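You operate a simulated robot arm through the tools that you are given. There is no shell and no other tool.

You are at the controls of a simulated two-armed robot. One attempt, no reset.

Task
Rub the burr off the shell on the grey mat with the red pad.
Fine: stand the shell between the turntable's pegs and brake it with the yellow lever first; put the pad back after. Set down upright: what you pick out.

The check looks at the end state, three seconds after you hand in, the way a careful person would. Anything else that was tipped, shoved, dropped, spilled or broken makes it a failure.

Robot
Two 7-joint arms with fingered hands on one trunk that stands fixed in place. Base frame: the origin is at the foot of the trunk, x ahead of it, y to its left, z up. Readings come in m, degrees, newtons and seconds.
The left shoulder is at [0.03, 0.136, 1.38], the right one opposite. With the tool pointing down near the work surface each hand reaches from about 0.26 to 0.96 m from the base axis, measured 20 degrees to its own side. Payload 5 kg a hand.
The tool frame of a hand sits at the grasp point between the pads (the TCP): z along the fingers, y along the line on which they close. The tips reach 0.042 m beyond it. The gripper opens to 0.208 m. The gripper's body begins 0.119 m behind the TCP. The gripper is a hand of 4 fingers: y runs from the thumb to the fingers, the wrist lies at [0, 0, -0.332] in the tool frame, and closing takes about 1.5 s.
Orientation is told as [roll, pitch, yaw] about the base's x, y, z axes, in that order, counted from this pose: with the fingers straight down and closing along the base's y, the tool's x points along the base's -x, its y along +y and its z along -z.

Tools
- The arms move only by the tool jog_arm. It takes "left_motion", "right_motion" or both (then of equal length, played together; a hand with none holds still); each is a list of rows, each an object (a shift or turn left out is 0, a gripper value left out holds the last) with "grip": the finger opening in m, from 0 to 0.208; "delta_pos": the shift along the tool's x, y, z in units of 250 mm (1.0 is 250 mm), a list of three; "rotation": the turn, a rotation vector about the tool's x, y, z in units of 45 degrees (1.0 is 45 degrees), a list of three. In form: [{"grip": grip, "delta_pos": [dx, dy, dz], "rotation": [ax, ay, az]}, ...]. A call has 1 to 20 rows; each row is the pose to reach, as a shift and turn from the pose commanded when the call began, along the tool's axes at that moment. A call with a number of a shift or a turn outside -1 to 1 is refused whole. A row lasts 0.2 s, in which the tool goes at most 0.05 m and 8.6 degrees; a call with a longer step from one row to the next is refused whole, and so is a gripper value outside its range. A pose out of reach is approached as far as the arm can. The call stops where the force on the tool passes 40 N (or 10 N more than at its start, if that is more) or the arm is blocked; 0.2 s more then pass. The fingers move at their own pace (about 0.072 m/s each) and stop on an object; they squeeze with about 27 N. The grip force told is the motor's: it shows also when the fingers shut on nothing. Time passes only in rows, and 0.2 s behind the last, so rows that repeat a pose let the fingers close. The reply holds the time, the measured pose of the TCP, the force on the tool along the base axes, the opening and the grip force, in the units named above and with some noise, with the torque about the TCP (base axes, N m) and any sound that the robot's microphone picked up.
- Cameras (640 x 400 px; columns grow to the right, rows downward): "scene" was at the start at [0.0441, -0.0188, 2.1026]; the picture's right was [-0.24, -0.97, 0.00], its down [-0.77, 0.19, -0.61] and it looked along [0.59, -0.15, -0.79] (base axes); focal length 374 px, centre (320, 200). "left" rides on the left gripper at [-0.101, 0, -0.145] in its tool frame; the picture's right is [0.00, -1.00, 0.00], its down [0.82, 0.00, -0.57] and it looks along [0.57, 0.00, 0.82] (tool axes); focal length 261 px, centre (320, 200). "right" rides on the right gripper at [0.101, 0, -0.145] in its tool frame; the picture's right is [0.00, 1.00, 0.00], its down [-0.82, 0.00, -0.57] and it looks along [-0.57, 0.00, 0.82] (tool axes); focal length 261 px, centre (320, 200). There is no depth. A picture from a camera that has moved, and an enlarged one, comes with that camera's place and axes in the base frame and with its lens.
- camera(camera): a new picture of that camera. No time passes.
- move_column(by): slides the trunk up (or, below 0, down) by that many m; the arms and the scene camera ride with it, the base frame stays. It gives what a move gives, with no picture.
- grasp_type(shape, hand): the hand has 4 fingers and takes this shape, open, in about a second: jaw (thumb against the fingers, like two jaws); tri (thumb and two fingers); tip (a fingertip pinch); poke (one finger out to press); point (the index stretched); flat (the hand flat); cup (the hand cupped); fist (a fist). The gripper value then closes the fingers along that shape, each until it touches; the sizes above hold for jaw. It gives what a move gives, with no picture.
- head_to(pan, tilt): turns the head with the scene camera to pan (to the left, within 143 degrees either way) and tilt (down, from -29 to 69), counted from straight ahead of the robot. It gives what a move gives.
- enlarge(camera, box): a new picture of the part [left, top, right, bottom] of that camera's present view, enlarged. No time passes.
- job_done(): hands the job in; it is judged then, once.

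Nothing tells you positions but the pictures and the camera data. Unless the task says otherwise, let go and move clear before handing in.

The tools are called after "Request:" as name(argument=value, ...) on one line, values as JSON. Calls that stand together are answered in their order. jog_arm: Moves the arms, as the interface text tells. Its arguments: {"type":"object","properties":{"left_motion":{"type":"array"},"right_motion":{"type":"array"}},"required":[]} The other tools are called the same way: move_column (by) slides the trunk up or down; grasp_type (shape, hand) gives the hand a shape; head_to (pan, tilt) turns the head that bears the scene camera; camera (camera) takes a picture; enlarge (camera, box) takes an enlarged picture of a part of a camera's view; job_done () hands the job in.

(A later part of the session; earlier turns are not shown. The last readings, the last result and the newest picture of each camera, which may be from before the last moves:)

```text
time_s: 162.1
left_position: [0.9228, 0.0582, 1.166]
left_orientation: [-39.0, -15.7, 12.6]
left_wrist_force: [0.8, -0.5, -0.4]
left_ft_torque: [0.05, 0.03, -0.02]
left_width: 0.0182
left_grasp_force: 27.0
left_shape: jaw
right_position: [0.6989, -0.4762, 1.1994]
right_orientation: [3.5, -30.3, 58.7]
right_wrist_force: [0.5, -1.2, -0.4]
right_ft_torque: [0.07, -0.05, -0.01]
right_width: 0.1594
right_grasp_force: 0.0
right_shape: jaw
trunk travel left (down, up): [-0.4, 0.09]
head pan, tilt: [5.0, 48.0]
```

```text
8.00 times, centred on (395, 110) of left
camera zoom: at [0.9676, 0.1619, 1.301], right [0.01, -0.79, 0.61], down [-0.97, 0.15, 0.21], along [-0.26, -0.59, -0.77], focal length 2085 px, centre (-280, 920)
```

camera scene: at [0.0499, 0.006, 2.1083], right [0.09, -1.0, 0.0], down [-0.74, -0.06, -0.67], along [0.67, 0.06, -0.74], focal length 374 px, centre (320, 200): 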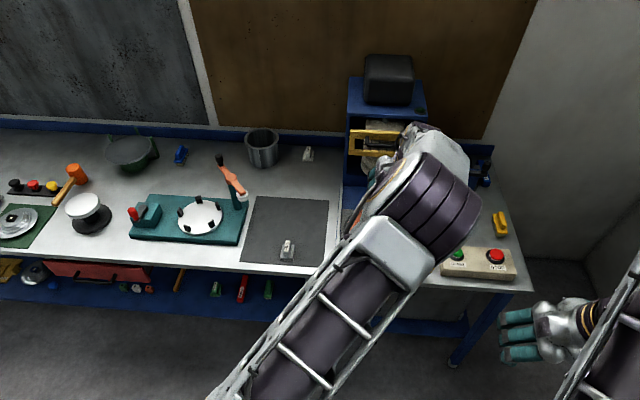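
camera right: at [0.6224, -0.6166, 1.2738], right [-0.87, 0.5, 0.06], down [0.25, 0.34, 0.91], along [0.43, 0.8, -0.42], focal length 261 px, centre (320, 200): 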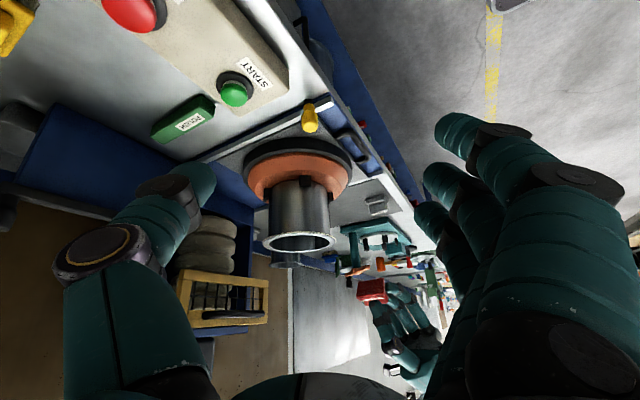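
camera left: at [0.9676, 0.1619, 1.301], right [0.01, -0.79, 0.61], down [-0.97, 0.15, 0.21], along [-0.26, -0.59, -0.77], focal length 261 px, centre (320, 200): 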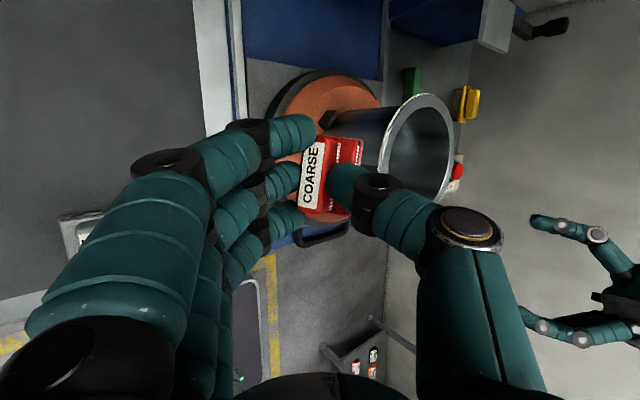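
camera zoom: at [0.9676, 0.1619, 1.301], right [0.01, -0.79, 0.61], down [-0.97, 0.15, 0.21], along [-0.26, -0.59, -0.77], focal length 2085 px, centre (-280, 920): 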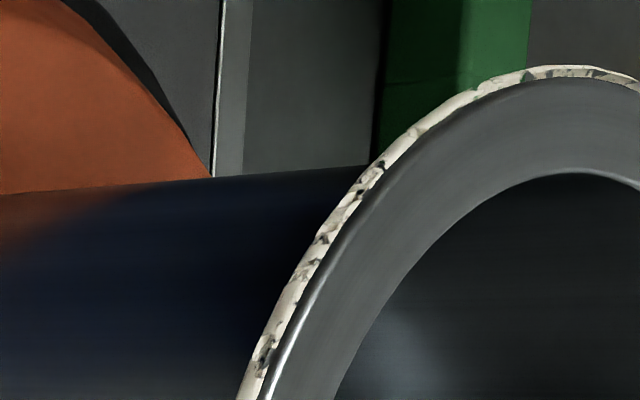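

The strip's holes look larger where the 45° contact was firm, so direct contact with the outer band does wear it, but the light shell tips if pushed too sideways. A better scheme: let the right hand pinch the shell's right wall to steady and twist it, while the left hand holds the pad steady against the left edge. First I check how the pad sits in the hand now.

Request:
enlarge(camera="right", box=[310, 230, 410, 290])

Request:
enlarge(camera="left", box=[260, 100, 400, 240])

Request:
camera(camera="scene")

```text
6.40 times, centred on (360, 260) of right
camera zoom: at [0.6227, -0.6167, 1.2735], right [-0.87, 0.5, 0.06], down [0.25, 0.34, 0.91], along [0.43, 0.8, -0.42], focal length 1668 px, centre (64, -184)
```

zoom: 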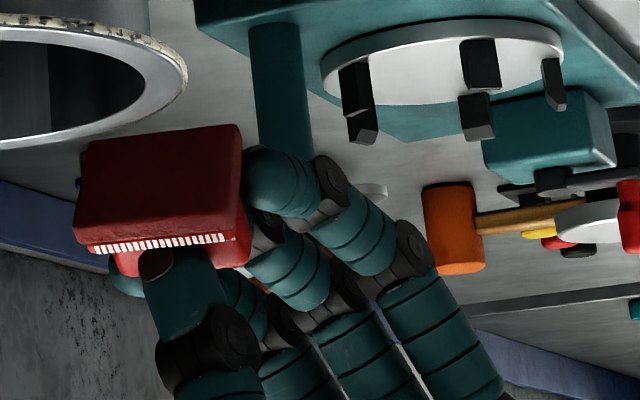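

```text
2.86 times, centred on (330, 170) of left
camera zoom: at [0.9676, 0.1619, 1.301], right [0.01, -0.79, 0.61], down [-0.97, 0.15, 0.21], along [-0.26, -0.59, -0.77], focal length 745 px, centre (291, 286)
```

zoom: 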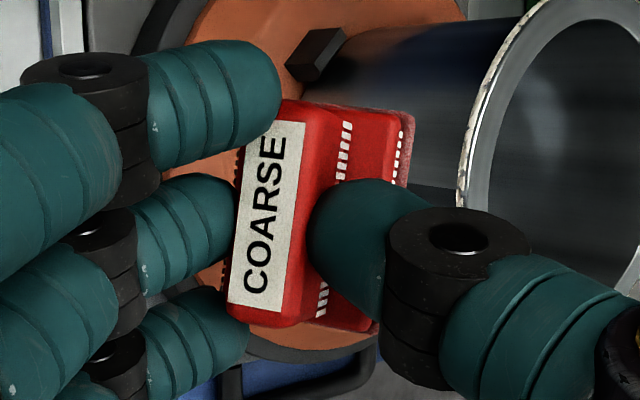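

```text
taken
camera scene: at [0.0504, 0.0046, 2.1082], right [0.09, -1.0, 0.0], down [-0.74, -0.06, -0.67], along [0.67, 0.06, -0.74], focal length 374 px, centre (320, 200)
```

scene: 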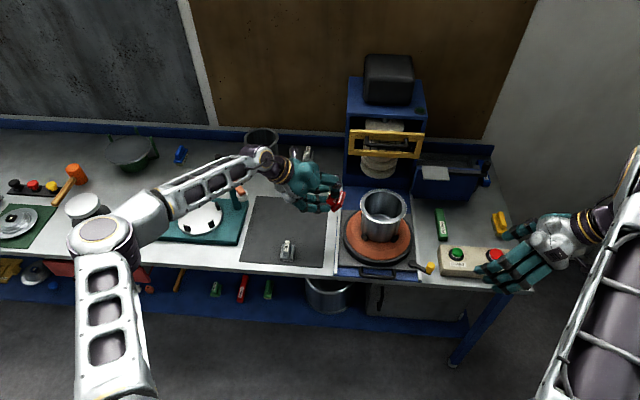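

The pad has rolled ~30° in the grip: it pivots about the handle and aligns with the line from contact to grip. I'll take it to a free area of the mat, press it flat and re-grip it more upright (10° pitch), then do the work with the right hand steadying the shell.

Request:
jog_arm(left_motion=[{"delta_pos": [-0.05, 0.1, -0.09], "rotation": [-0.139, -0.0002, 0.051]}, {"delta_pos": [-0.107, 0.198, -0.176], "rotation": [-0.278, -0.0004, 0.102]}, {"delta_pos": [-0.16, 0.297, -0.264], "rotation": [-0.418, -0.0006, 0.153]}, {"delta_pos": [-0.214, 0.396, -0.351], "rotation": [-0.557, -0.0008, 0.203]}, {"delta_pos": [-0.268, 0.495, -0.439], "rotation": [-0.696, -0.001, 0.254]}, {"delta_pos": [-0.3212, 0.5943, -0.5272], "rotation": [-0.835, -0.0012, 0.305]}])

Request:
jog_arm(left_motion=[{"rotation": [-0.146, -0.0002, 0.0534]}, {"rotation": [-0.292, -0.0004, 0.1068]}, {"rotation": [-0.438, -0.0006, 0.16]}, {"rotation": [-0.5845, -0.0008, 0.2135]}, {"rotation": [-0.5845, -0.0008, 0.2135]}])

Request:
camera(camera="left")

Request:
enlarge(camera="scene", box=[240, 140, 340, 230])

```text
time_s: 163.5
left_position: [0.9518, 0.2698, 1.1958]
left_orientation: [2.9, -19.8, -0.9]
left_wrist_force: [0.5, 0.1, -1.5]
left_ft_torque: [0.03, 0.02, 0.01]
left_width: 0.0182
left_grasp_force: 27.4
left_shape: jaw
right_position: [0.6976, -0.4749, 1.1998]
right_orientation: [3.5, -30.4, 58.7]
right_wrist_force: [-0.7, 0.2, 0.9]
right_ft_torque: [0.0, 0.0, -0.03]
right_width: 0.1595
right_grasp_force: 0.1
right_shape: jaw
trunk travel left (down, up): [-0.4, 0.09]
head pan, tilt: [5.0, 48.0]
```

```text
time_s: 164.7
left_position: [0.9519, 0.2711, 1.1945]
left_orientation: [32.2, -17.0, -10.4]
left_wrist_force: [0.2, 0.7, -0.3]
left_ft_torque: [-0.14, -0.03, -0.06]
left_width: 0.018
left_grasp_force: 26.8
left_shape: jaw
right_position: [0.6989, -0.4734, 1.2009]
right_orientation: [3.4, -30.2, 58.8]
right_wrist_force: [-0.4, 1.4, -0.2]
right_ft_torque: [-0.09, 0.0, -0.06]
right_width: 0.1598
right_grasp_force: 0.0
right_shape: jaw
trunk travel left (down, up): [-0.4, 0.09]
head pan, tilt: [5.0, 48.0]
```

```text
taken
camera left: at [0.9965, 0.1842, 1.342], right [0.0, -0.86, -0.51], down [-0.97, -0.13, 0.22], along [-0.26, 0.49, -0.83], focal length 261 px, centre (320, 200)
```

left: 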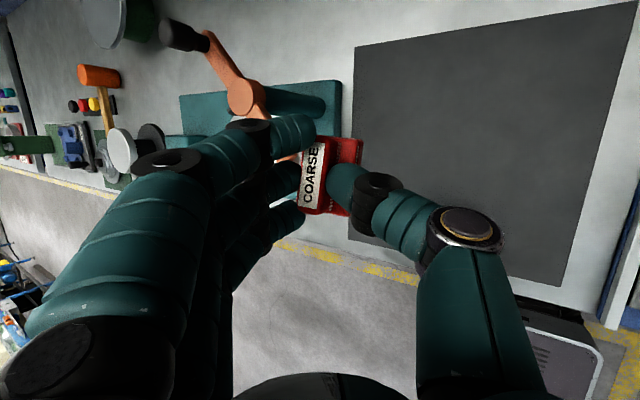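

```text
4.44 times, centred on (290, 185) of scene
camera zoom: at [0.0496, 0.0081, 2.1083], right [0.09, -1.0, 0.0], down [-0.74, -0.07, -0.67], along [0.67, 0.06, -0.74], focal length 1662 px, centre (453, 267)
```

zoom: 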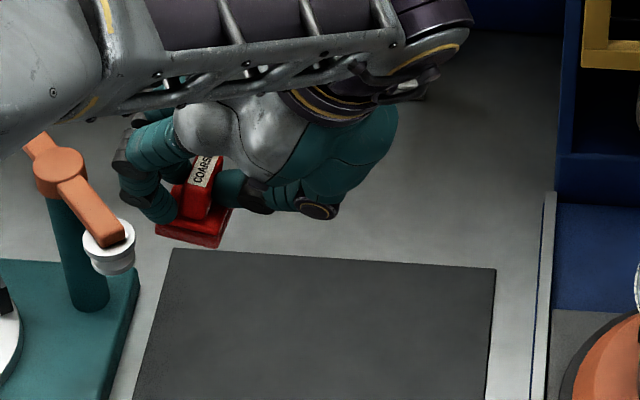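

The pad is now within ~10° of level. Lowering it onto the free part of the mat.

Request:
jog_arm(left_motion=[{"delta_pos": [0.045, -0.077, 0.123]}, {"delta_pos": [0.09, -0.155, 0.246]}, {"delta_pos": [0.135, -0.232, 0.368]}, {"delta_pos": [0.18, -0.31, 0.491]}, {"delta_pos": [0.225, -0.387, 0.614]}, {"delta_pos": [0.225, -0.387, 0.614]}])

Request:
jog_arm(left_motion=[{"delta_pos": [0.006, -0.0102, 0.0162]}, {"delta_pos": [0.0118, -0.0204, 0.0323]}, {"delta_pos": [0.0178, -0.0306, 0.0485]}, {"delta_pos": [0.0237, -0.0407, 0.0646]}, {"delta_pos": [0.0296, -0.0509, 0.0808]}, {"delta_pos": [0.0355, -0.0611, 0.097]}])

Request:
camera(camera="left")

```text
time_s: 166.1
left_position: [0.9515, 0.2694, 1.0058]
left_orientation: [32.2, -17.2, -10.4]
left_wrist_force: [-0.1, -0.2, -0.8]
left_ft_torque: [0.01, 0.0, -0.04]
left_width: 0.018
left_grasp_force: 26.7
left_shape: jaw
right_position: [0.6979, -0.4742, 1.1996]
right_orientation: [3.5, -30.4, 58.7]
right_wrist_force: [0.5, 0.7, 0.0]
right_ft_torque: [0.01, -0.05, -0.01]
right_width: 0.1598
right_grasp_force: 0.0
right_shape: jaw
trunk travel left (down, up): [-0.4, 0.09]
head pan, tilt: [5.0, 48.0]
```

```text
time_s: 167.5
left_position: [0.9515, 0.269, 0.9765]
left_orientation: [32.3, -17.2, -10.5]
left_wrist_force: [-1.5, 0.6, 5.0]
left_ft_torque: [0.03, -0.18, -0.03]
left_width: 0.0181
left_grasp_force: 26.6
left_shape: jaw
right_position: [0.6986, -0.4757, 1.2003]
right_orientation: [3.6, -30.3, 58.7]
right_wrist_force: [0.1, 0.3, -0.3]
right_ft_torque: [-0.03, 0.0, -0.02]
right_width: 0.1596
right_grasp_force: 0.2
right_shape: jaw
trunk travel left (down, up): [-0.4, 0.09]
head pan, tilt: [5.0, 48.0]
```

```text
taken
camera left: at [0.9961, 0.1829, 1.1241], right [0.01, -0.86, -0.51], down [-0.97, -0.13, 0.22], along [-0.26, 0.49, -0.83], focal length 261 px, centre (320, 200)
```

left: 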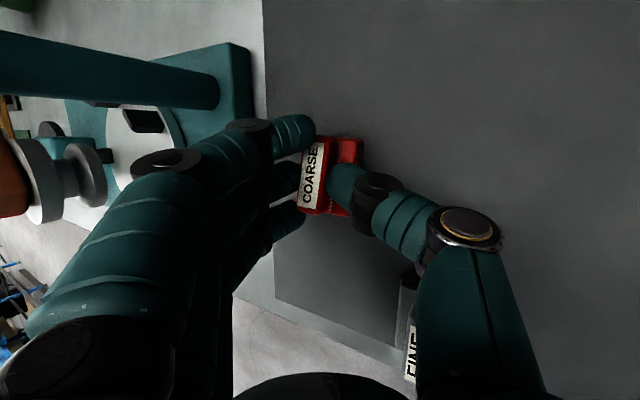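

Request:
jog_arm(left_motion=[{"delta_pos": [0.006, -0.0102, 0.0162]}, {"delta_pos": [0.0142, -0.0244, 0.0388]}, {"delta_pos": [0.0142, -0.0244, 0.0388]}])

Request:
enlarge(camera="scene", box=[240, 160, 340, 240])

```text
time_s: 168.3
left_position: [0.9508, 0.2735, 0.9689]
left_orientation: [32.5, -17.5, -10.3]
left_wrist_force: [-3.0, 12.4, 34.0]
left_ft_torque: [0.52, -1.1, 0.41]
left_width: 0.0196
left_grasp_force: 26.9
left_shape: jaw
right_position: [0.6959, -0.4739, 1.2023]
right_orientation: [3.4, -30.5, 58.7]
right_wrist_force: [0.0, 0.2, -0.6]
right_ft_torque: [0.0, -0.01, -0.01]
right_width: 0.1595
right_grasp_force: 0.0
right_shape: jaw
trunk travel left (down, up): [-0.4, 0.09]
head pan, tilt: [5.0, 48.0]
```

```text
5.00 times, centred on (290, 200) of scene
camera zoom: at [0.0456, 0.0062, 2.1086], right [0.09, -1.0, 0.0], down [-0.74, -0.07, -0.67], along [0.67, 0.06, -0.74], focal length 1870 px, centre (470, 200)
```

zoom: 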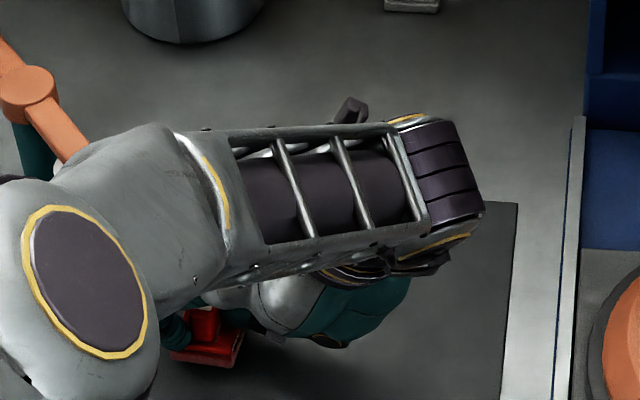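

Request:
jog_arm(left_motion=[{"delta_pos": [-0.007, 0.012, -0.019]}, {"delta_pos": [-0.007, 0.012, -0.019], "grip": 0.03}, {"delta_pos": [-0.007, 0.012, -0.019], "grip": 0.05}, {"delta_pos": [-0.007, 0.012, -0.019], "grip": 0.05}, {"delta_pos": [-0.007, 0.012, -0.08], "grip": 0.05}, {"delta_pos": [-0.007, 0.012, -0.2], "grip": 0.06}, {"delta_pos": [-0.007, 0.012, -0.36], "grip": 0.06}, {"delta_pos": [-0.007, 0.012, -0.5], "grip": 0.06}])

Request:
camera(camera="left")

Request:
camera(camera="scene")

```text
time_s: 170.1
left_position: [0.9104, 0.2112, 1.0674]
left_orientation: [32.2, -17.1, -10.6]
left_wrist_force: [-1.7, 0.3, -0.7]
left_ft_torque: [-0.03, -0.07, -0.08]
left_width: 0.0595
left_grasp_force: 0.2
left_shape: jaw
right_position: [0.6971, -0.4753, 1.2001]
right_orientation: [3.6, -30.3, 58.6]
right_wrist_force: [-0.2, -1.0, -0.3]
right_ft_torque: [0.12, -0.03, -0.01]
right_width: 0.1598
right_grasp_force: 0.0
right_shape: jaw
trunk travel left (down, up): [-0.4, 0.09]
head pan, tilt: [5.0, 48.0]
```

```text
taken
camera left: at [0.9549, 0.1239, 1.2139], right [0.0, -0.86, -0.51], down [-0.97, -0.13, 0.22], along [-0.26, 0.49, -0.83], focal length 261 px, centre (320, 200)
```

left: 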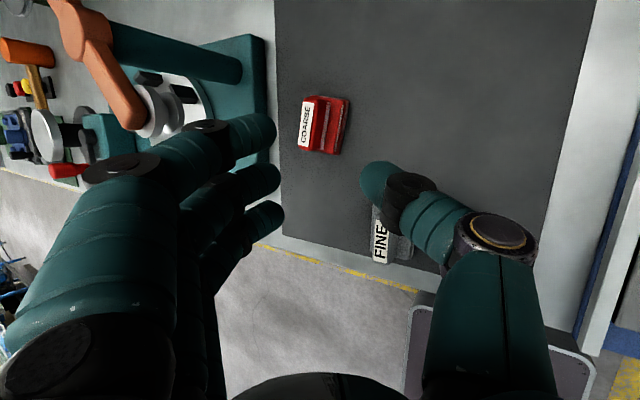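

```text
taken
camera scene: at [0.0489, 0.0047, 2.1083], right [0.09, -1.0, 0.0], down [-0.74, -0.06, -0.67], along [0.67, 0.06, -0.74], focal length 374 px, centre (320, 200)
```

scene: 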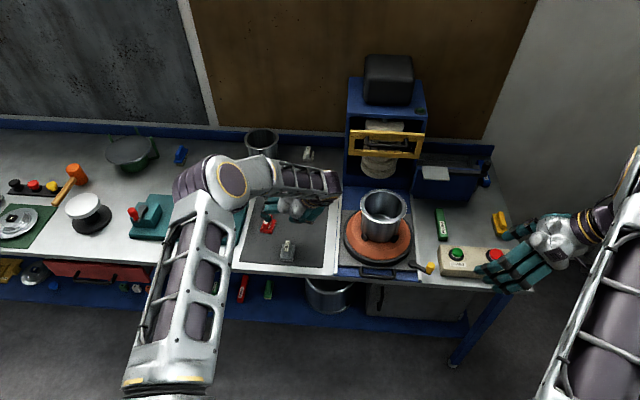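

The pad stands upright at about (0.964, 0.293). Re-levelling the hand above it with only 10° pitch for a better grip.

Request:
jog_arm(left_motion=[{"delta_pos": [-0.02, 0.05, -0.06], "rotation": [0.128, 0.0002, -0.0467]}, {"delta_pos": [-0.06, 0.15, -0.03], "rotation": [0.255, 0.0004, -0.0934]}, {"delta_pos": [-0.1, 0.23, 0.0], "rotation": [0.383, 0.0005, -0.14]}, {"delta_pos": [-0.14, 0.31, 0.02], "rotation": [0.511, 0.0007, -0.187]}, {"delta_pos": [-0.177, 0.3797, 0.0418], "rotation": [0.6387, 0.0009, -0.2334]}])

Request:
jog_arm(left_motion=[{"rotation": [0, 0.111, 0]}, {"rotation": [0, 0.222, 0]}, {"rotation": [0, 0.222, 0]}])

Request:
camera(camera="left")

```text
time_s: 171.3
left_position: [0.9554, 0.2917, 1.1188]
left_orientation: [-0.1, -19.9, 0.0]
left_wrist_force: [-0.4, -1.5, 0.6]
left_ft_torque: [0.15, 0.01, 0.04]
left_width: 0.0594
left_grasp_force: 0.0
left_shape: jaw
right_position: [0.6993, -0.4744, 1.1997]
right_orientation: [3.5, -30.2, 58.7]
right_wrist_force: [0.4, 1.3, 0.3]
right_ft_torque: [-0.19, 0.06, -0.03]
right_width: 0.1595
right_grasp_force: 0.0
right_shape: jaw
trunk travel left (down, up): [-0.4, 0.09]
head pan, tilt: [5.0, 48.0]
```

```text
time_s: 172.1
left_position: [0.9546, 0.2903, 1.1192]
left_orientation: [0.0, -9.9, 0.0]
left_wrist_force: [-0.2, 0.6, 0.2]
left_ft_torque: [-0.03, -0.05, 0.01]
left_width: 0.0597
left_grasp_force: 0.1
left_shape: jaw
right_position: [0.6983, -0.4739, 1.2011]
right_orientation: [3.4, -30.3, 58.7]
right_wrist_force: [-0.8, -0.4, -0.3]
right_ft_torque: [0.0, -0.04, -0.04]
right_width: 0.1597
right_grasp_force: 0.1
right_shape: jaw
trunk travel left (down, up): [-0.4, 0.09]
head pan, tilt: [5.0, 48.0]
```

```text
taken
camera left: at [1.0285, 0.2908, 1.2804], right [0.01, -1.0, 0.0], down [-0.91, 0.0, 0.42], along [-0.42, 0.0, -0.91], focal length 261 px, centre (320, 200)
```

left: 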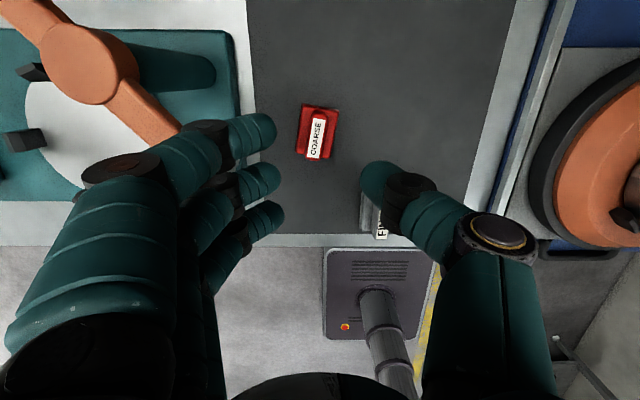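

Request:
enlarge(camera="left", box=[270, 90, 370, 180])

```text
4.44 times, centred on (320, 135) of left
camera zoom: at [1.0285, 0.2908, 1.2804], right [0.01, -1.0, 0.0], down [-0.91, 0.0, 0.42], along [-0.42, 0.0, -0.91], focal length 1158 px, centre (320, 489)
```

zoom: 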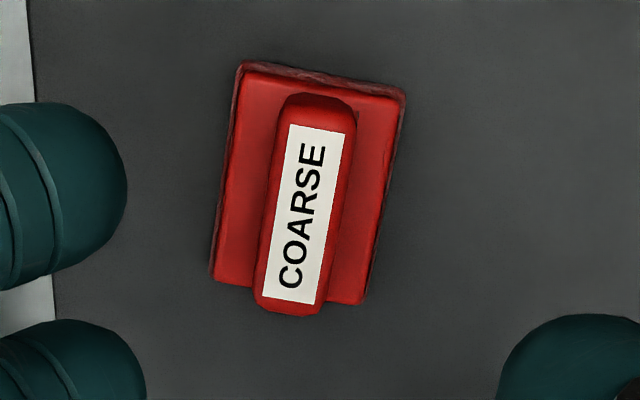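

Request:
jog_arm(left_motion=[{"delta_pos": [0.02, 0.01, 0.12], "rotation": [0.0134, 0, 0.0766]}, {"delta_pos": [0.04, 0.02, 0.25], "rotation": [0.0268, 0, 0.1532]}, {"delta_pos": [0.06, 0.02, 0.38], "rotation": [0.0268, 0, 0.1532]}, {"delta_pos": [0.079, 0.02, 0.51], "rotation": [0.0268, 0, 0.1532]}, {"delta_pos": [0.079, 0.02, 0.51], "rotation": [0.0268, 0, 0.1532]}])

Request:
enlarge(camera="left", box=[230, 60, 410, 220])

```text
time_s: 172.8
left_position: [0.953, 0.2791, 1.0629]
left_orientation: [-0.9, -9.6, -6.7]
left_wrist_force: [-25.8, -26.9, 19.4]
left_ft_torque: [2.72, -1.19, 2.13]
left_width: 0.057
left_grasp_force: 0.1
left_shape: jaw
right_position: [0.699, -0.4737, 1.1999]
right_orientation: [3.5, -30.5, 58.9]
right_wrist_force: [1.9, 2.3, 0.1]
right_ft_torque: [-0.28, 0.27, 0.05]
right_width: 0.1597
right_grasp_force: 0.0
right_shape: jaw
trunk travel left (down, up): [-0.4, 0.09]
head pan, tilt: [5.0, 48.0]
stopped in row 3 (left hand): the force on the tool passed its limit at 85 N (the readings are from after the stop); the commanded pose is now the measured one
```

```text
2.50 times, centred on (320, 140) of left
camera zoom: at [1.0278, 0.2719, 1.2232], right [-0.11, -0.99, 0.02], down [-0.9, 0.11, 0.43], along [-0.43, 0.03, -0.9], focal length 652 px, centre (320, 350)
```

zoom: 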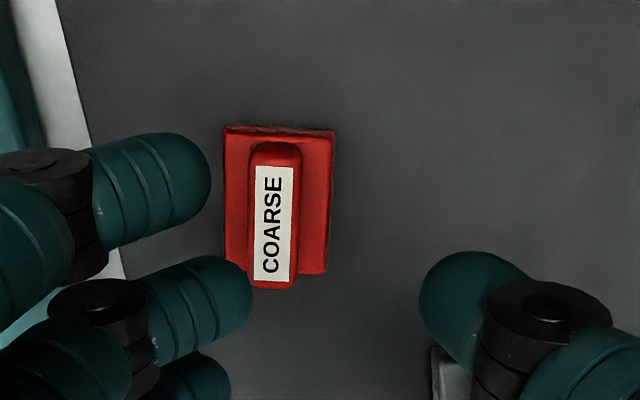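

I hit something on the left side of the hand — most likely the orange crank of the teal device. Backing off right away and checking it.

Request:
jog_arm(left_motion=[{"delta_pos": [0.022, -0.064, -0.064]}, {"delta_pos": [0.0444, -0.128, -0.129]}, {"delta_pos": [0.06, -0.24, -0.24]}, {"delta_pos": [0.06, -0.3, -0.36]}])

Request:
camera(camera="left")

Request:
camera(camera="scene")

Request:
enlarge(camera="scene", box=[110, 130, 310, 260])

```text
time_s: 173.8
left_position: [0.9153, 0.2175, 1.149]
left_orientation: [-0.4, -9.7, -6.5]
left_wrist_force: [-1.0, 0.6, -0.5]
left_ft_torque: [-0.06, -0.12, 0.01]
left_width: 0.0594
left_grasp_force: 0.0
left_shape: jaw
right_position: [0.699, -0.4742, 1.2006]
right_orientation: [3.3, -30.3, 58.7]
right_wrist_force: [-1.1, 0.6, 0.2]
right_ft_torque: [-0.03, -0.08, 0.01]
right_width: 0.1595
right_grasp_force: 0.0
right_shape: jaw
trunk travel left (down, up): [-0.4, 0.09]
head pan, tilt: [5.0, 48.0]
```

```text
taken
camera left: at [0.9896, 0.2097, 1.308], right [-0.11, -0.99, 0.01], down [-0.9, 0.1, 0.43], along [-0.42, 0.04, -0.91], focal length 261 px, centre (320, 200)
```

left: 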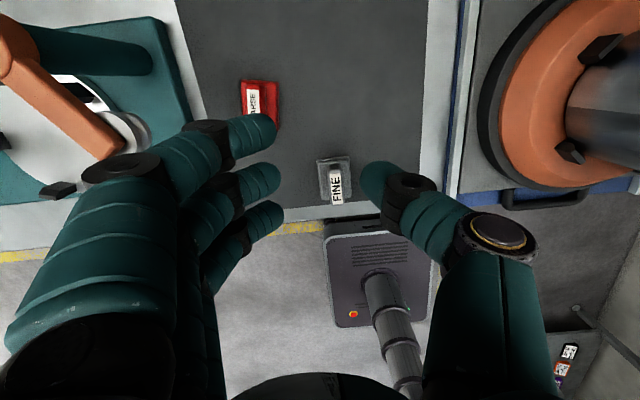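

```text
taken
camera scene: at [0.0486, 0.0063, 2.1083], right [0.09, -1.0, 0.0], down [-0.74, -0.07, -0.67], along [0.67, 0.06, -0.74], focal length 374 px, centre (320, 200)
```

scene: 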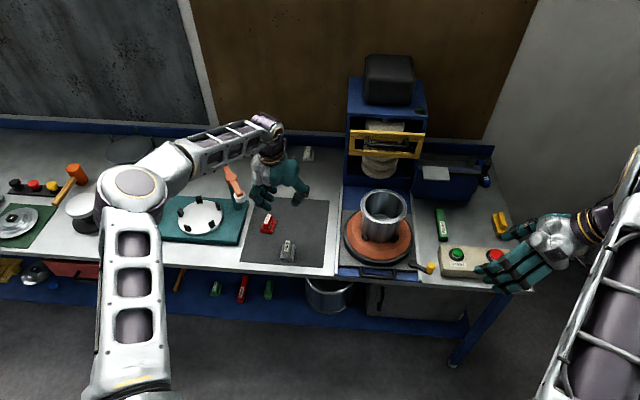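

```text
3.08 times, centred on (210, 195) of scene
camera zoom: at [0.0486, 0.0063, 2.1083], right [0.09, -1.0, 0.0], down [-0.74, -0.07, -0.67], along [0.67, 0.06, -0.74], focal length 1151 px, centre (658, 215)
```

zoom: 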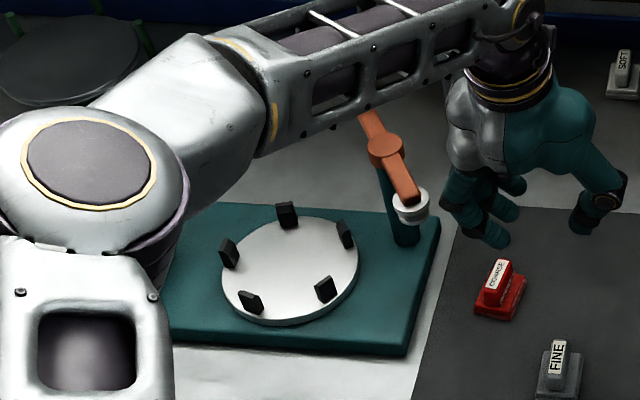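

The teal base hasn't shifted, but the orange crank may have turned a few degrees. I'll compare it closely with the earlier picture.

Request:
enlarge(camera="scene", box=[130, 130, 330, 255])

Request:
enlarge(camera="scene", box=[200, 140, 260, 215])

```text
3.20 times, centred on (230, 192) of scene
camera zoom: at [0.0486, 0.0063, 2.1083], right [0.09, -1.0, 0.0], down [-0.74, -0.07, -0.67], along [0.67, 0.06, -0.74], focal length 1197 px, centre (608, 224)
```

zoom: 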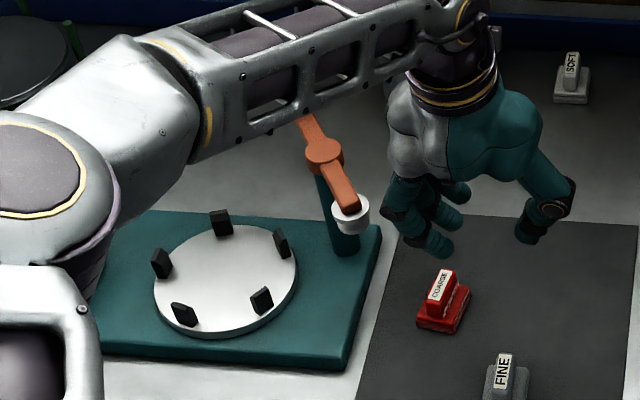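

```text
5.33 times, centred on (230, 178) of scene
camera zoom: at [0.0486, 0.0063, 2.1083], right [0.09, -1.0, 0.0], down [-0.74, -0.07, -0.67], along [0.67, 0.06, -0.74], focal length 1994 px, centre (800, 320)
```

zoom: 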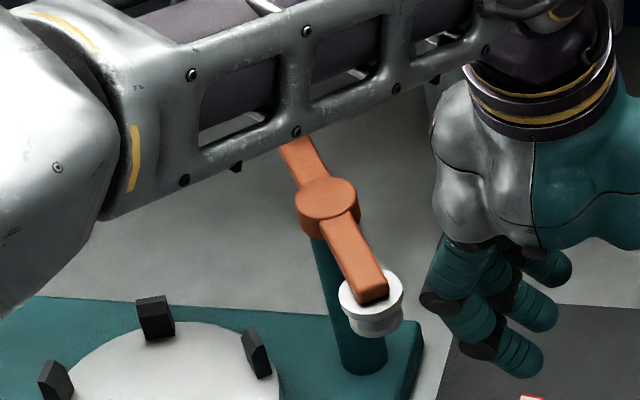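

The crank turned only slightly (wheel end ~8 mm); I'll nudge it back later. The pad here is too near that crank for an upright hand, so I re-grasp it exactly in the tilted pose in which I released it and move it to a freer spot.

Request:
jog_arm(left_motion=[{"delta_pos": [0.014, -0.006, 0.02], "rotation": [-0.14, -0.037, 0.008]}, {"delta_pos": [0.029, -0.012, 0.06], "rotation": [-0.281, -0.074, 0.016]}, {"delta_pos": [0.043, -0.018, 0.13], "rotation": [-0.421, -0.111, 0.024]}, {"delta_pos": [0.057, -0.024, 0.22], "rotation": [-0.561, -0.148, 0.033]}, {"delta_pos": [0.0713, -0.03, 0.319], "rotation": [-0.7018, -0.1847, 0.0407]}, {"delta_pos": [0.0713, -0.03, 0.319], "rotation": [-0.7018, -0.1847, 0.0407]}])

Request:
camera(camera="left")

```text
time_s: 175.2
left_position: [0.9123, 0.2107, 1.0665]
left_orientation: [32.2, -17.2, -10.7]
left_wrist_force: [0.1, 0.0, -0.4]
left_ft_torque: [-0.06, -0.05, -0.02]
left_width: 0.0598
left_grasp_force: 0.1
left_shape: jaw
right_position: [0.6991, -0.4749, 1.2011]
right_orientation: [3.4, -30.3, 58.7]
right_wrist_force: [-0.8, 0.9, -0.2]
right_ft_torque: [-0.06, -0.03, -0.03]
right_width: 0.1594
right_grasp_force: 0.0
right_shape: jaw
trunk travel left (down, up): [-0.4, 0.09]
head pan, tilt: [5.0, 48.0]
```

```text
taken
camera left: at [0.956, 0.1227, 1.2145], right [0.0, -0.86, -0.51], down [-0.97, -0.13, 0.22], along [-0.25, 0.49, -0.83], focal length 261 px, centre (320, 200)
```

left: 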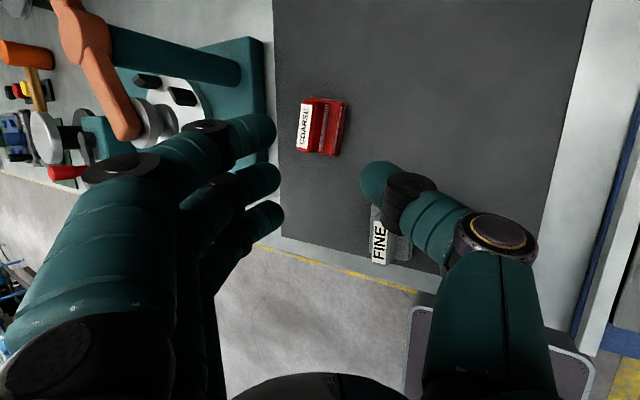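

Request:
jog_arm(left_motion=[{"delta_pos": [0, 0, 0.14], "grip": 0.06}, {"delta_pos": [0, 0, 0.3], "grip": 0.055}, {"delta_pos": [0, 0, 0.42], "grip": 0.05}, {"delta_pos": [0, 0, 0.478], "grip": 0.05}, {"delta_pos": [0, 0, 0.478], "grip": 0.05}])

Request:
jog_arm(left_motion=[{"grip": 0.03}, {"grip": 0.015}, {"grip": 0.01}, {"grip": 0.01}, {"grip": 0.01}, {"grip": 0.01}])

Request:
camera(camera="left")

```text
time_s: 176.3
left_position: [0.9533, 0.2643, 0.9696]
left_orientation: [32.0, -17.1, -10.7]
left_wrist_force: [-0.4, -1.3, 4.6]
left_ft_torque: [0.18, -0.04, 0.01]
left_width: 0.0509
left_grasp_force: 0.1
left_shape: jaw
right_position: [0.6984, -0.474, 1.1995]
right_orientation: [3.4, -30.4, 58.7]
right_wrist_force: [0.4, -0.4, 0.1]
right_ft_torque: [0.0, 0.03, 0.0]
right_width: 0.1594
right_grasp_force: 0.1
right_shape: jaw
trunk travel left (down, up): [-0.4, 0.09]
head pan, tilt: [5.0, 48.0]
```

```text
time_s: 177.8
left_position: [0.9533, 0.266, 0.9741]
left_orientation: [32.2, -17.2, -10.7]
left_wrist_force: [-2.0, 9.3, 35.0]
left_ft_torque: [1.7, -0.38, 0.14]
left_width: 0.0138
left_grasp_force: 0.2
left_shape: jaw
right_position: [0.6971, -0.4748, 1.2013]
right_orientation: [3.4, -30.5, 58.6]
right_wrist_force: [-0.2, -0.4, 1.1]
right_ft_torque: [0.0, -0.03, 0.03]
right_width: 0.1595
right_grasp_force: 0.2
right_shape: jaw
trunk travel left (down, up): [-0.4, 0.09]
head pan, tilt: [5.0, 48.0]
```

```text
taken
camera left: at [0.9969, 0.1779, 1.1213], right [0.0, -0.86, -0.51], down [-0.97, -0.13, 0.22], along [-0.25, 0.49, -0.83], focal length 261 px, centre (320, 200)
```

left: 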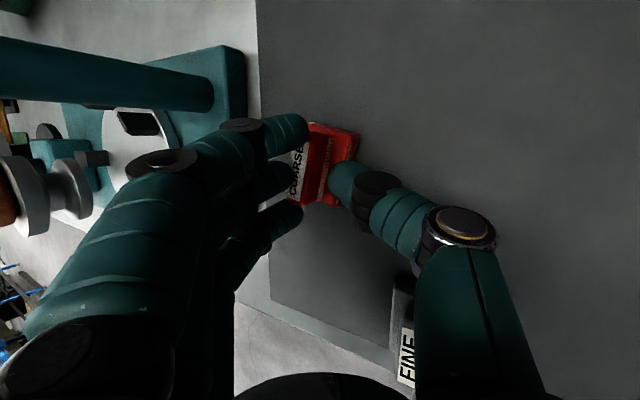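

The thumb landed on the pad's base instead of the handle. Opening, backing off a little and looking.

Request:
jog_arm(left_motion=[{"grip": 0.03}, {"grip": 0.05}, {"grip": 0.06}, {"delta_pos": [0, 0, -0.04], "grip": 0.06}, {"delta_pos": [0, 0, -0.12], "grip": 0.06}, {"delta_pos": [0, 0, -0.26], "grip": 0.06}, {"delta_pos": [0, 0, -0.4], "grip": 0.06}])

Request:
camera(camera="left")

Request:
enlarge(camera="left", box=[270, 70, 390, 190])

Request:
enlarge(camera="scene", box=[240, 195, 310, 265])

```text
time_s: 179.3
left_position: [0.9174, 0.2184, 1.052]
left_orientation: [32.1, -17.1, -10.7]
left_wrist_force: [-1.6, 0.1, -0.1]
left_ft_torque: [0.02, -0.18, -0.07]
left_width: 0.0596
left_grasp_force: 0.0
left_shape: jaw
right_position: [0.6985, -0.4751, 1.2008]
right_orientation: [3.6, -30.3, 58.7]
right_wrist_force: [-0.8, -0.9, 0.5]
right_ft_torque: [0.06, -0.06, -0.05]
right_width: 0.1598
right_grasp_force: 0.1
right_shape: jaw
trunk travel left (down, up): [-0.4, 0.09]
head pan, tilt: [5.0, 48.0]
```

```text
taken
camera left: at [0.9622, 0.1308, 1.1987], right [0.0, -0.86, -0.51], down [-0.97, -0.13, 0.22], along [-0.26, 0.49, -0.83], focal length 261 px, centre (320, 200)
```

left: 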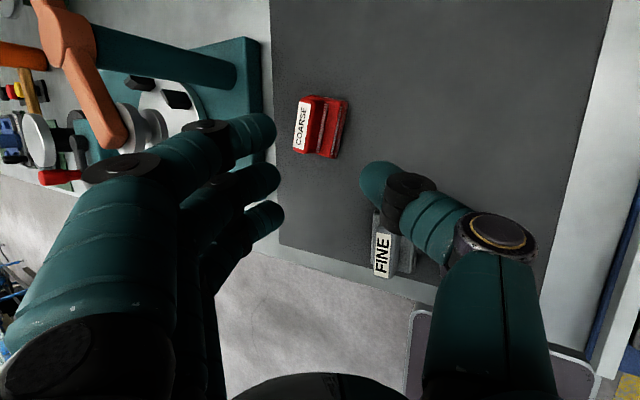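

```text
3.33 times, centred on (330, 130) of left
camera zoom: at [0.9622, 0.1308, 1.1987], right [0.0, -0.86, -0.51], down [-0.97, -0.13, 0.22], along [-0.26, 0.49, -0.83], focal length 869 px, centre (287, 433)
```

zoom: 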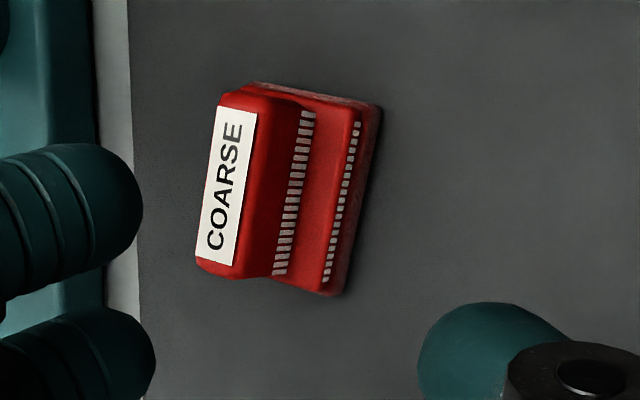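

```text
5.71 times, centred on (275, 230) of scene
camera zoom: at [0.0486, 0.005, 2.1084], right [0.09, -1.0, 0.0], down [-0.74, -0.06, -0.67], along [0.67, 0.06, -0.74], focal length 2137 px, centre (577, 29)
```

zoom: 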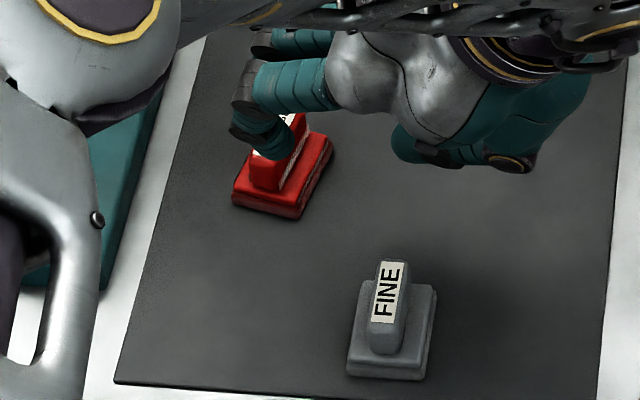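

Request:
jog_arm(left_motion=[{"delta_pos": [0.005, 0.0241, 0.05], "grip": 0.04}, {"delta_pos": [0.005, 0.0241, 0.15], "grip": 0.04}, {"delta_pos": [0.005, 0.0241, 0.27], "grip": 0.04}, {"delta_pos": [0.005, 0.0241, 0.37], "grip": 0.04}, {"delta_pos": [0.005, 0.0241, 0.42], "grip": 0.04}, {"delta_pos": [0.005, 0.0241, 0.42], "grip": 0.04}])

Request:
enlarge(camera="left", box=[250, 90, 400, 230])

```text
time_s: 180.8
left_position: [0.9543, 0.2748, 0.9692]
left_orientation: [32.2, -17.1, -10.7]
left_wrist_force: [1.2, 1.5, 4.1]
left_ft_torque: [0.14, -0.05, -0.04]
left_width: 0.041
left_grasp_force: 0.0
left_shape: jaw
right_position: [0.6984, -0.4747, 1.2005]
right_orientation: [3.5, -30.2, 58.7]
right_wrist_force: [0.9, -0.1, 0.0]
right_ft_torque: [0.02, 0.0, 0.03]
right_width: 0.1597
right_grasp_force: 0.1
right_shape: jaw
trunk travel left (down, up): [-0.4, 0.09]
head pan, tilt: [5.0, 48.0]
```

```text
2.86 times, centred on (325, 160) of left
camera zoom: at [0.9982, 0.1865, 1.1158], right [0.0, -0.86, -0.51], down [-0.97, -0.13, 0.22], along [-0.25, 0.49, -0.83], focal length 745 px, centre (306, 314)
```

zoom: 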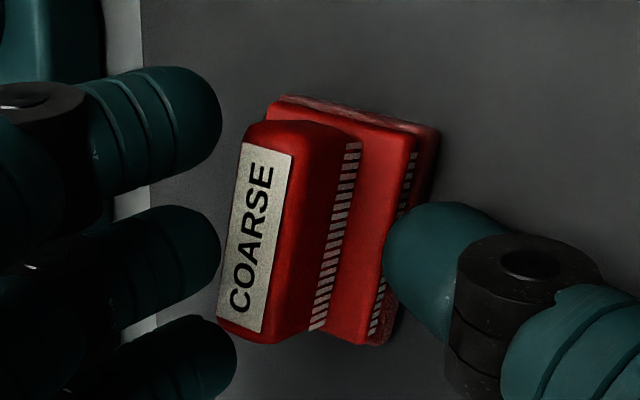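

Request:
jog_arm(left_motion=[{"delta_pos": [-0.004, 0.007, -0.01], "grip": 0.03}, {"delta_pos": [-0.004, 0.007, -0.01], "grip": 0.015}, {"delta_pos": [-0.004, 0.007, -0.01], "grip": 0.01}, {"delta_pos": [-0.004, 0.007, -0.01], "grip": 0.01}, {"delta_pos": [-0.004, 0.007, -0.01], "grip": 0.01}])

Request:
enlarge(camera="left", box=[250, 90, 400, 230])

```text
time_s: 181.9
left_position: [0.9544, 0.2724, 0.9729]
left_orientation: [32.1, -17.1, -10.7]
left_wrist_force: [-3.2, -3.2, 10.7]
left_ft_torque: [-0.28, -0.02, -0.09]
left_width: 0.0175
left_grasp_force: 27.0
left_shape: jaw
right_position: [0.6981, -0.4753, 1.2004]
right_orientation: [3.6, -30.3, 58.7]
right_wrist_force: [1.3, 0.8, -0.3]
right_ft_torque: [0.02, 0.0, 0.03]
right_width: 0.1598
right_grasp_force: 0.0
right_shape: jaw
trunk travel left (down, up): [-0.4, 0.09]
head pan, tilt: [5.0, 48.0]
```

```text
2.86 times, centred on (325, 160) of left
camera zoom: at [0.9977, 0.1849, 1.12], right [0.0, -0.86, -0.51], down [-0.97, -0.13, 0.22], along [-0.25, 0.49, -0.83], focal length 745 px, centre (306, 314)
```

zoom: 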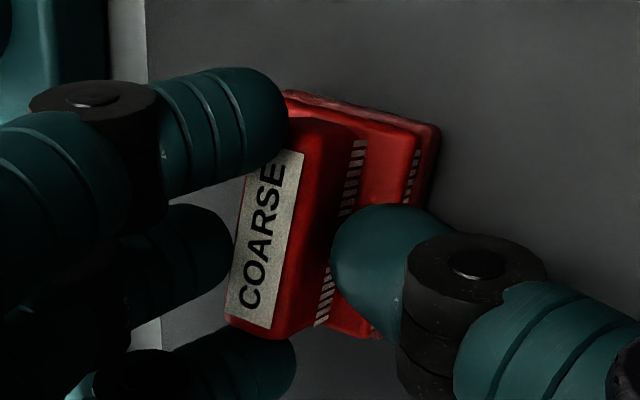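

Gripped on the handle. Lifting slightly and shifting it to a freer part of the mat.

Request:
jog_arm(left_motion=[{"delta_pos": [-0.018, 0.03, -0.048]}, {"delta_pos": [-0.0355, 0.0611, -0.097]}, {"delta_pos": [-0.018, -0.036, -0.165]}, {"delta_pos": [0.0, -0.134, -0.233]}, {"delta_pos": [0.0181, -0.2313, -0.301]}, {"delta_pos": [0.036, -0.262, -0.252]}, {"delta_pos": [0.05, -0.287, -0.213]}, {"delta_pos": [0.0536, -0.2924, -0.204]}, {"delta_pos": [0.0536, -0.2924, -0.204]}])

Request:
camera(camera="left")

```text
time_s: 183.9
left_position: [0.9234, 0.1911, 0.9723]
left_orientation: [32.0, -17.2, -10.7]
left_wrist_force: [2.9, 4.2, 9.1]
left_ft_torque: [0.23, -0.18, 0.03]
left_width: 0.0145
left_grasp_force: 27.2
left_shape: jaw
right_position: [0.6991, -0.4756, 1.1993]
right_orientation: [3.5, -30.3, 58.7]
right_wrist_force: [0.3, 0.2, 1.0]
right_ft_torque: [-0.04, 0.05, 0.04]
right_width: 0.1595
right_grasp_force: 0.1
right_shape: jaw
trunk travel left (down, up): [-0.4, 0.09]
head pan, tilt: [5.0, 48.0]
```

```text
taken
camera left: at [0.968, 0.1027, 1.1199], right [0.0, -0.86, -0.51], down [-0.97, -0.13, 0.22], along [-0.25, 0.49, -0.83], focal length 261 px, centre (320, 200)
```

left: 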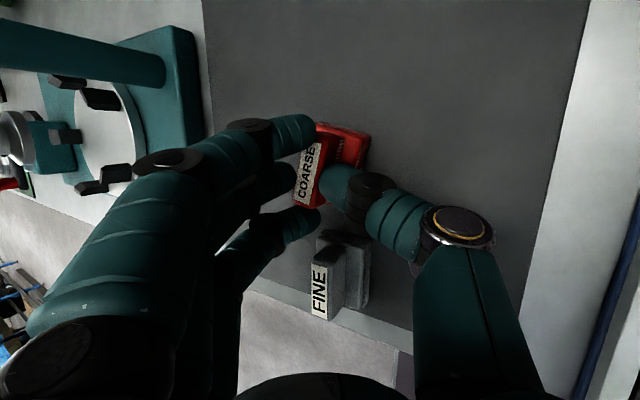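

It's a bit close to the FINE pad; shifting it 4 cm further back before releasing.

Request:
jog_arm(left_motion=[{"delta_pos": [-0.018, 0.03, -0.048]}, {"delta_pos": [-0.07, 0.04, -0.04]}, {"delta_pos": [-0.12, 0.03, -0.0]}, {"delta_pos": [-0.1503, 0.015, 0.03]}, {"delta_pos": [-0.1503, 0.0, 0.0549]}, {"delta_pos": [-0.1503, 0.0, 0.0549]}])

Request:
jog_arm(left_motion=[{"grip": 0.03}, {"grip": 0.04}, {"grip": 0.04}, {"delta_pos": [0, 0, -0.05], "grip": 0.045}, {"delta_pos": [0, 0, -0.15], "grip": 0.05}, {"delta_pos": [0, 0, -0.3], "grip": 0.06}, {"delta_pos": [0, 0, -0.46], "grip": 0.06}])

Request:
camera(camera="left")

```text
time_s: 185.3
left_position: [0.9632, 0.1896, 0.9727]
left_orientation: [32.1, -17.0, -10.7]
left_wrist_force: [-1.3, 2.0, 3.7]
left_ft_torque: [0.08, 0.03, 0.06]
left_width: 0.0149
left_grasp_force: 27.0
left_shape: jaw
right_position: [0.6991, -0.4747, 1.1997]
right_orientation: [3.5, -30.3, 58.7]
right_wrist_force: [-0.1, -0.4, -0.2]
right_ft_torque: [0.01, 0.03, 0.0]
right_width: 0.1595
right_grasp_force: 0.0
right_shape: jaw
trunk travel left (down, up): [-0.4, 0.09]
head pan, tilt: [5.0, 48.0]
```

```text
time_s: 186.9
left_position: [0.9219, 0.1349, 1.0645]
left_orientation: [32.1, -17.1, -10.7]
left_wrist_force: [-1.4, 0.2, -0.4]
left_ft_torque: [0.01, -0.11, -0.08]
left_width: 0.0593
left_grasp_force: 0.0
left_shape: jaw
right_position: [0.6983, -0.476, 1.1999]
right_orientation: [3.3, -30.4, 58.6]
right_wrist_force: [-0.3, -0.3, 0.5]
right_ft_torque: [0.02, -0.1, -0.03]
right_width: 0.1597
right_grasp_force: 0.1
right_shape: jaw
trunk travel left (down, up): [-0.4, 0.09]
head pan, tilt: [5.0, 48.0]
```

```text
taken
camera left: at [0.9668, 0.0474, 1.2123], right [0.0, -0.86, -0.51], down [-0.97, -0.13, 0.22], along [-0.26, 0.49, -0.83], focal length 261 px, centre (320, 200)
```

left: 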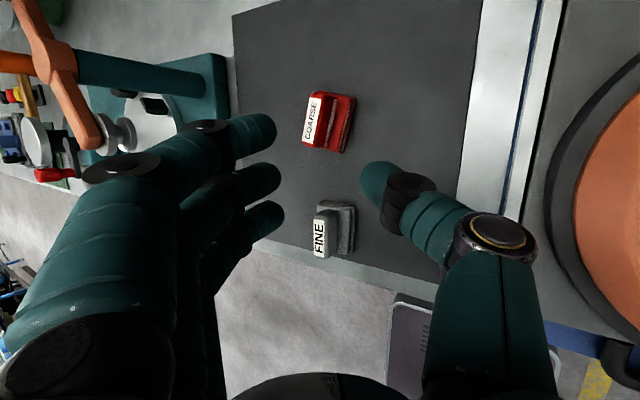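

The pad stands at about (0.975, 0.21), clear of everything. Re-levelling the hand above it.

Request:
jog_arm(left_motion=[{"delta_pos": [-0.02, 0.05, -0.06], "rotation": [0.128, 0.0002, -0.0467]}, {"delta_pos": [-0.06, 0.15, -0.03], "rotation": [0.255, 0.0004, -0.0934]}, {"delta_pos": [-0.1, 0.23, 0.0], "rotation": [0.383, 0.0005, -0.14]}, {"delta_pos": [-0.14, 0.31, 0.02], "rotation": [0.511, 0.0007, -0.187]}, {"delta_pos": [-0.177, 0.37, 0.0418], "rotation": [0.6387, 0.0009, -0.2334]}])

Request:
jog_arm(left_motion=[{"rotation": [0, 0.111, 0]}, {"rotation": [0, 0.222, 0]}, {"rotation": [0, 0.222, 0]}])

Request:
enlarge(camera="left", box=[240, 60, 400, 200])

Request:
camera(camera="left")

```text
time_s: 188.2
left_position: [0.9701, 0.2107, 1.1159]
left_orientation: [-0.3, -19.9, -0.2]
left_wrist_force: [-0.5, -1.5, -0.8]
left_ft_torque: [0.18, -0.02, 0.07]
left_width: 0.0597
left_grasp_force: 0.1
left_shape: jaw
right_position: [0.7004, -0.4726, 1.1987]
right_orientation: [3.4, -30.3, 58.7]
right_wrist_force: [0.6, 1.4, 0.2]
right_ft_torque: [-0.17, 0.04, -0.03]
right_width: 0.1598
right_grasp_force: 0.1
right_shape: jaw
trunk travel left (down, up): [-0.4, 0.09]
head pan, tilt: [5.0, 48.0]
```

```text
time_s: 188.9
left_position: [0.9679, 0.2102, 1.1155]
left_orientation: [-0.2, -10.0, -0.3]
left_wrist_force: [-1.5, 0.9, 0.3]
left_ft_torque: [-0.04, -0.05, -0.02]
left_width: 0.0596
left_grasp_force: 0.0
left_shape: jaw
right_position: [0.6978, -0.4746, 1.2]
right_orientation: [3.4, -30.3, 58.7]
right_wrist_force: [-1.0, 0.0, 1.0]
right_ft_torque: [-0.07, -0.04, -0.02]
right_width: 0.1596
right_grasp_force: 0.0
right_shape: jaw
trunk travel left (down, up): [-0.4, 0.09]
head pan, tilt: [5.0, 48.0]
```

```text
2.86 times, centred on (320, 130) of left
camera zoom: at [1.0424, 0.2109, 1.2768], right [0.0, -1.0, 0.0], down [-0.91, 0.0, 0.42], along [-0.42, 0.0, -0.91], focal length 745 px, centre (320, 400)
```

zoom: 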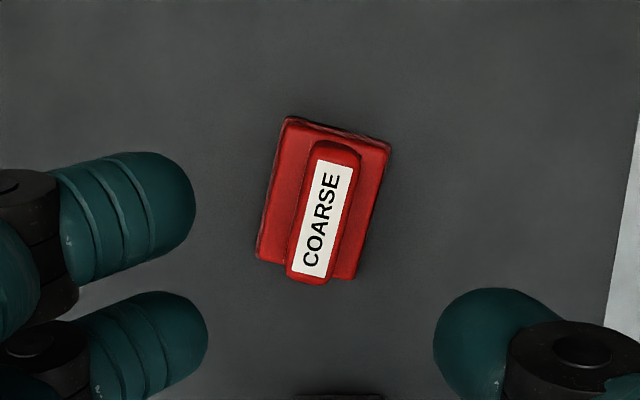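

```text
taken
camera left: at [1.0424, 0.2109, 1.2768], right [0.0, -1.0, 0.0], down [-0.91, 0.0, 0.42], along [-0.42, 0.0, -0.91], focal length 261 px, centre (320, 200)
```

left: 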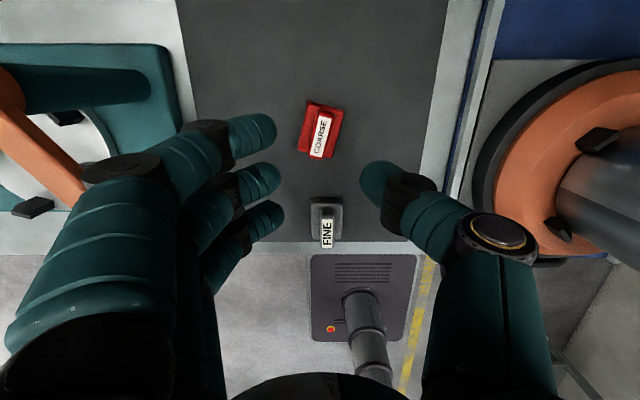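

Request:
jog_arm(left_motion=[{"delta_pos": [0.015, 0.001, 0.1], "rotation": [0.0212, 0, 0.12]}, {"delta_pos": [0.03, 0.002, 0.22], "rotation": [0.0424, 0, 0.2407]}, {"delta_pos": [0.05, 0.002, 0.36], "rotation": [0.0424, 0, 0.2407]}, {"delta_pos": [0.067, 0.002, 0.498], "rotation": [0.0424, 0, 0.2407]}, {"delta_pos": [0.067, 0.002, 0.498], "rotation": [0.0424, 0, 0.2407]}])

Request:
enlarge(camera="left", box=[230, 60, 410, 220])

```text
time_s: 190.2
left_position: [0.9735, 0.2108, 0.9891]
left_orientation: [-0.2, -10.0, -11.2]
left_wrist_force: [-0.4, 0.6, 0.5]
left_ft_torque: [-0.01, -0.04, -0.02]
left_width: 0.0593
left_grasp_force: 0.0
left_shape: jaw
right_position: [0.6979, -0.474, 1.2014]
right_orientation: [3.4, -30.3, 58.7]
right_wrist_force: [-0.7, 0.5, 0.4]
right_ft_torque: [-0.04, -0.05, -0.03]
right_width: 0.1597
right_grasp_force: 0.1
right_shape: jaw
trunk travel left (down, up): [-0.4, 0.09]
head pan, tilt: [5.0, 48.0]
```

```text
2.50 times, centred on (320, 140) of left
camera zoom: at [1.0462, 0.1961, 1.151], right [-0.19, -0.98, 0.0], down [-0.89, 0.17, 0.42], along [-0.41, 0.08, -0.91], focal length 652 px, centre (320, 350)
```

zoom: 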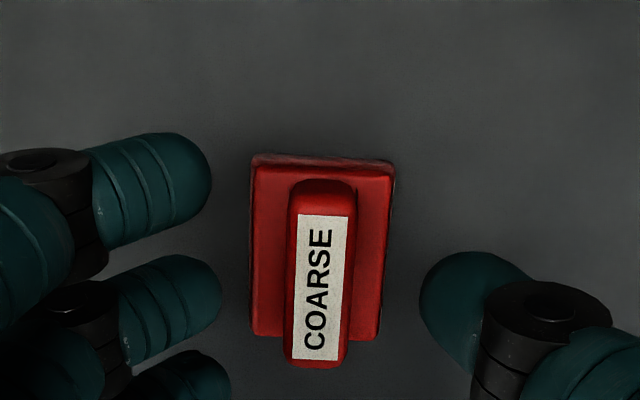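

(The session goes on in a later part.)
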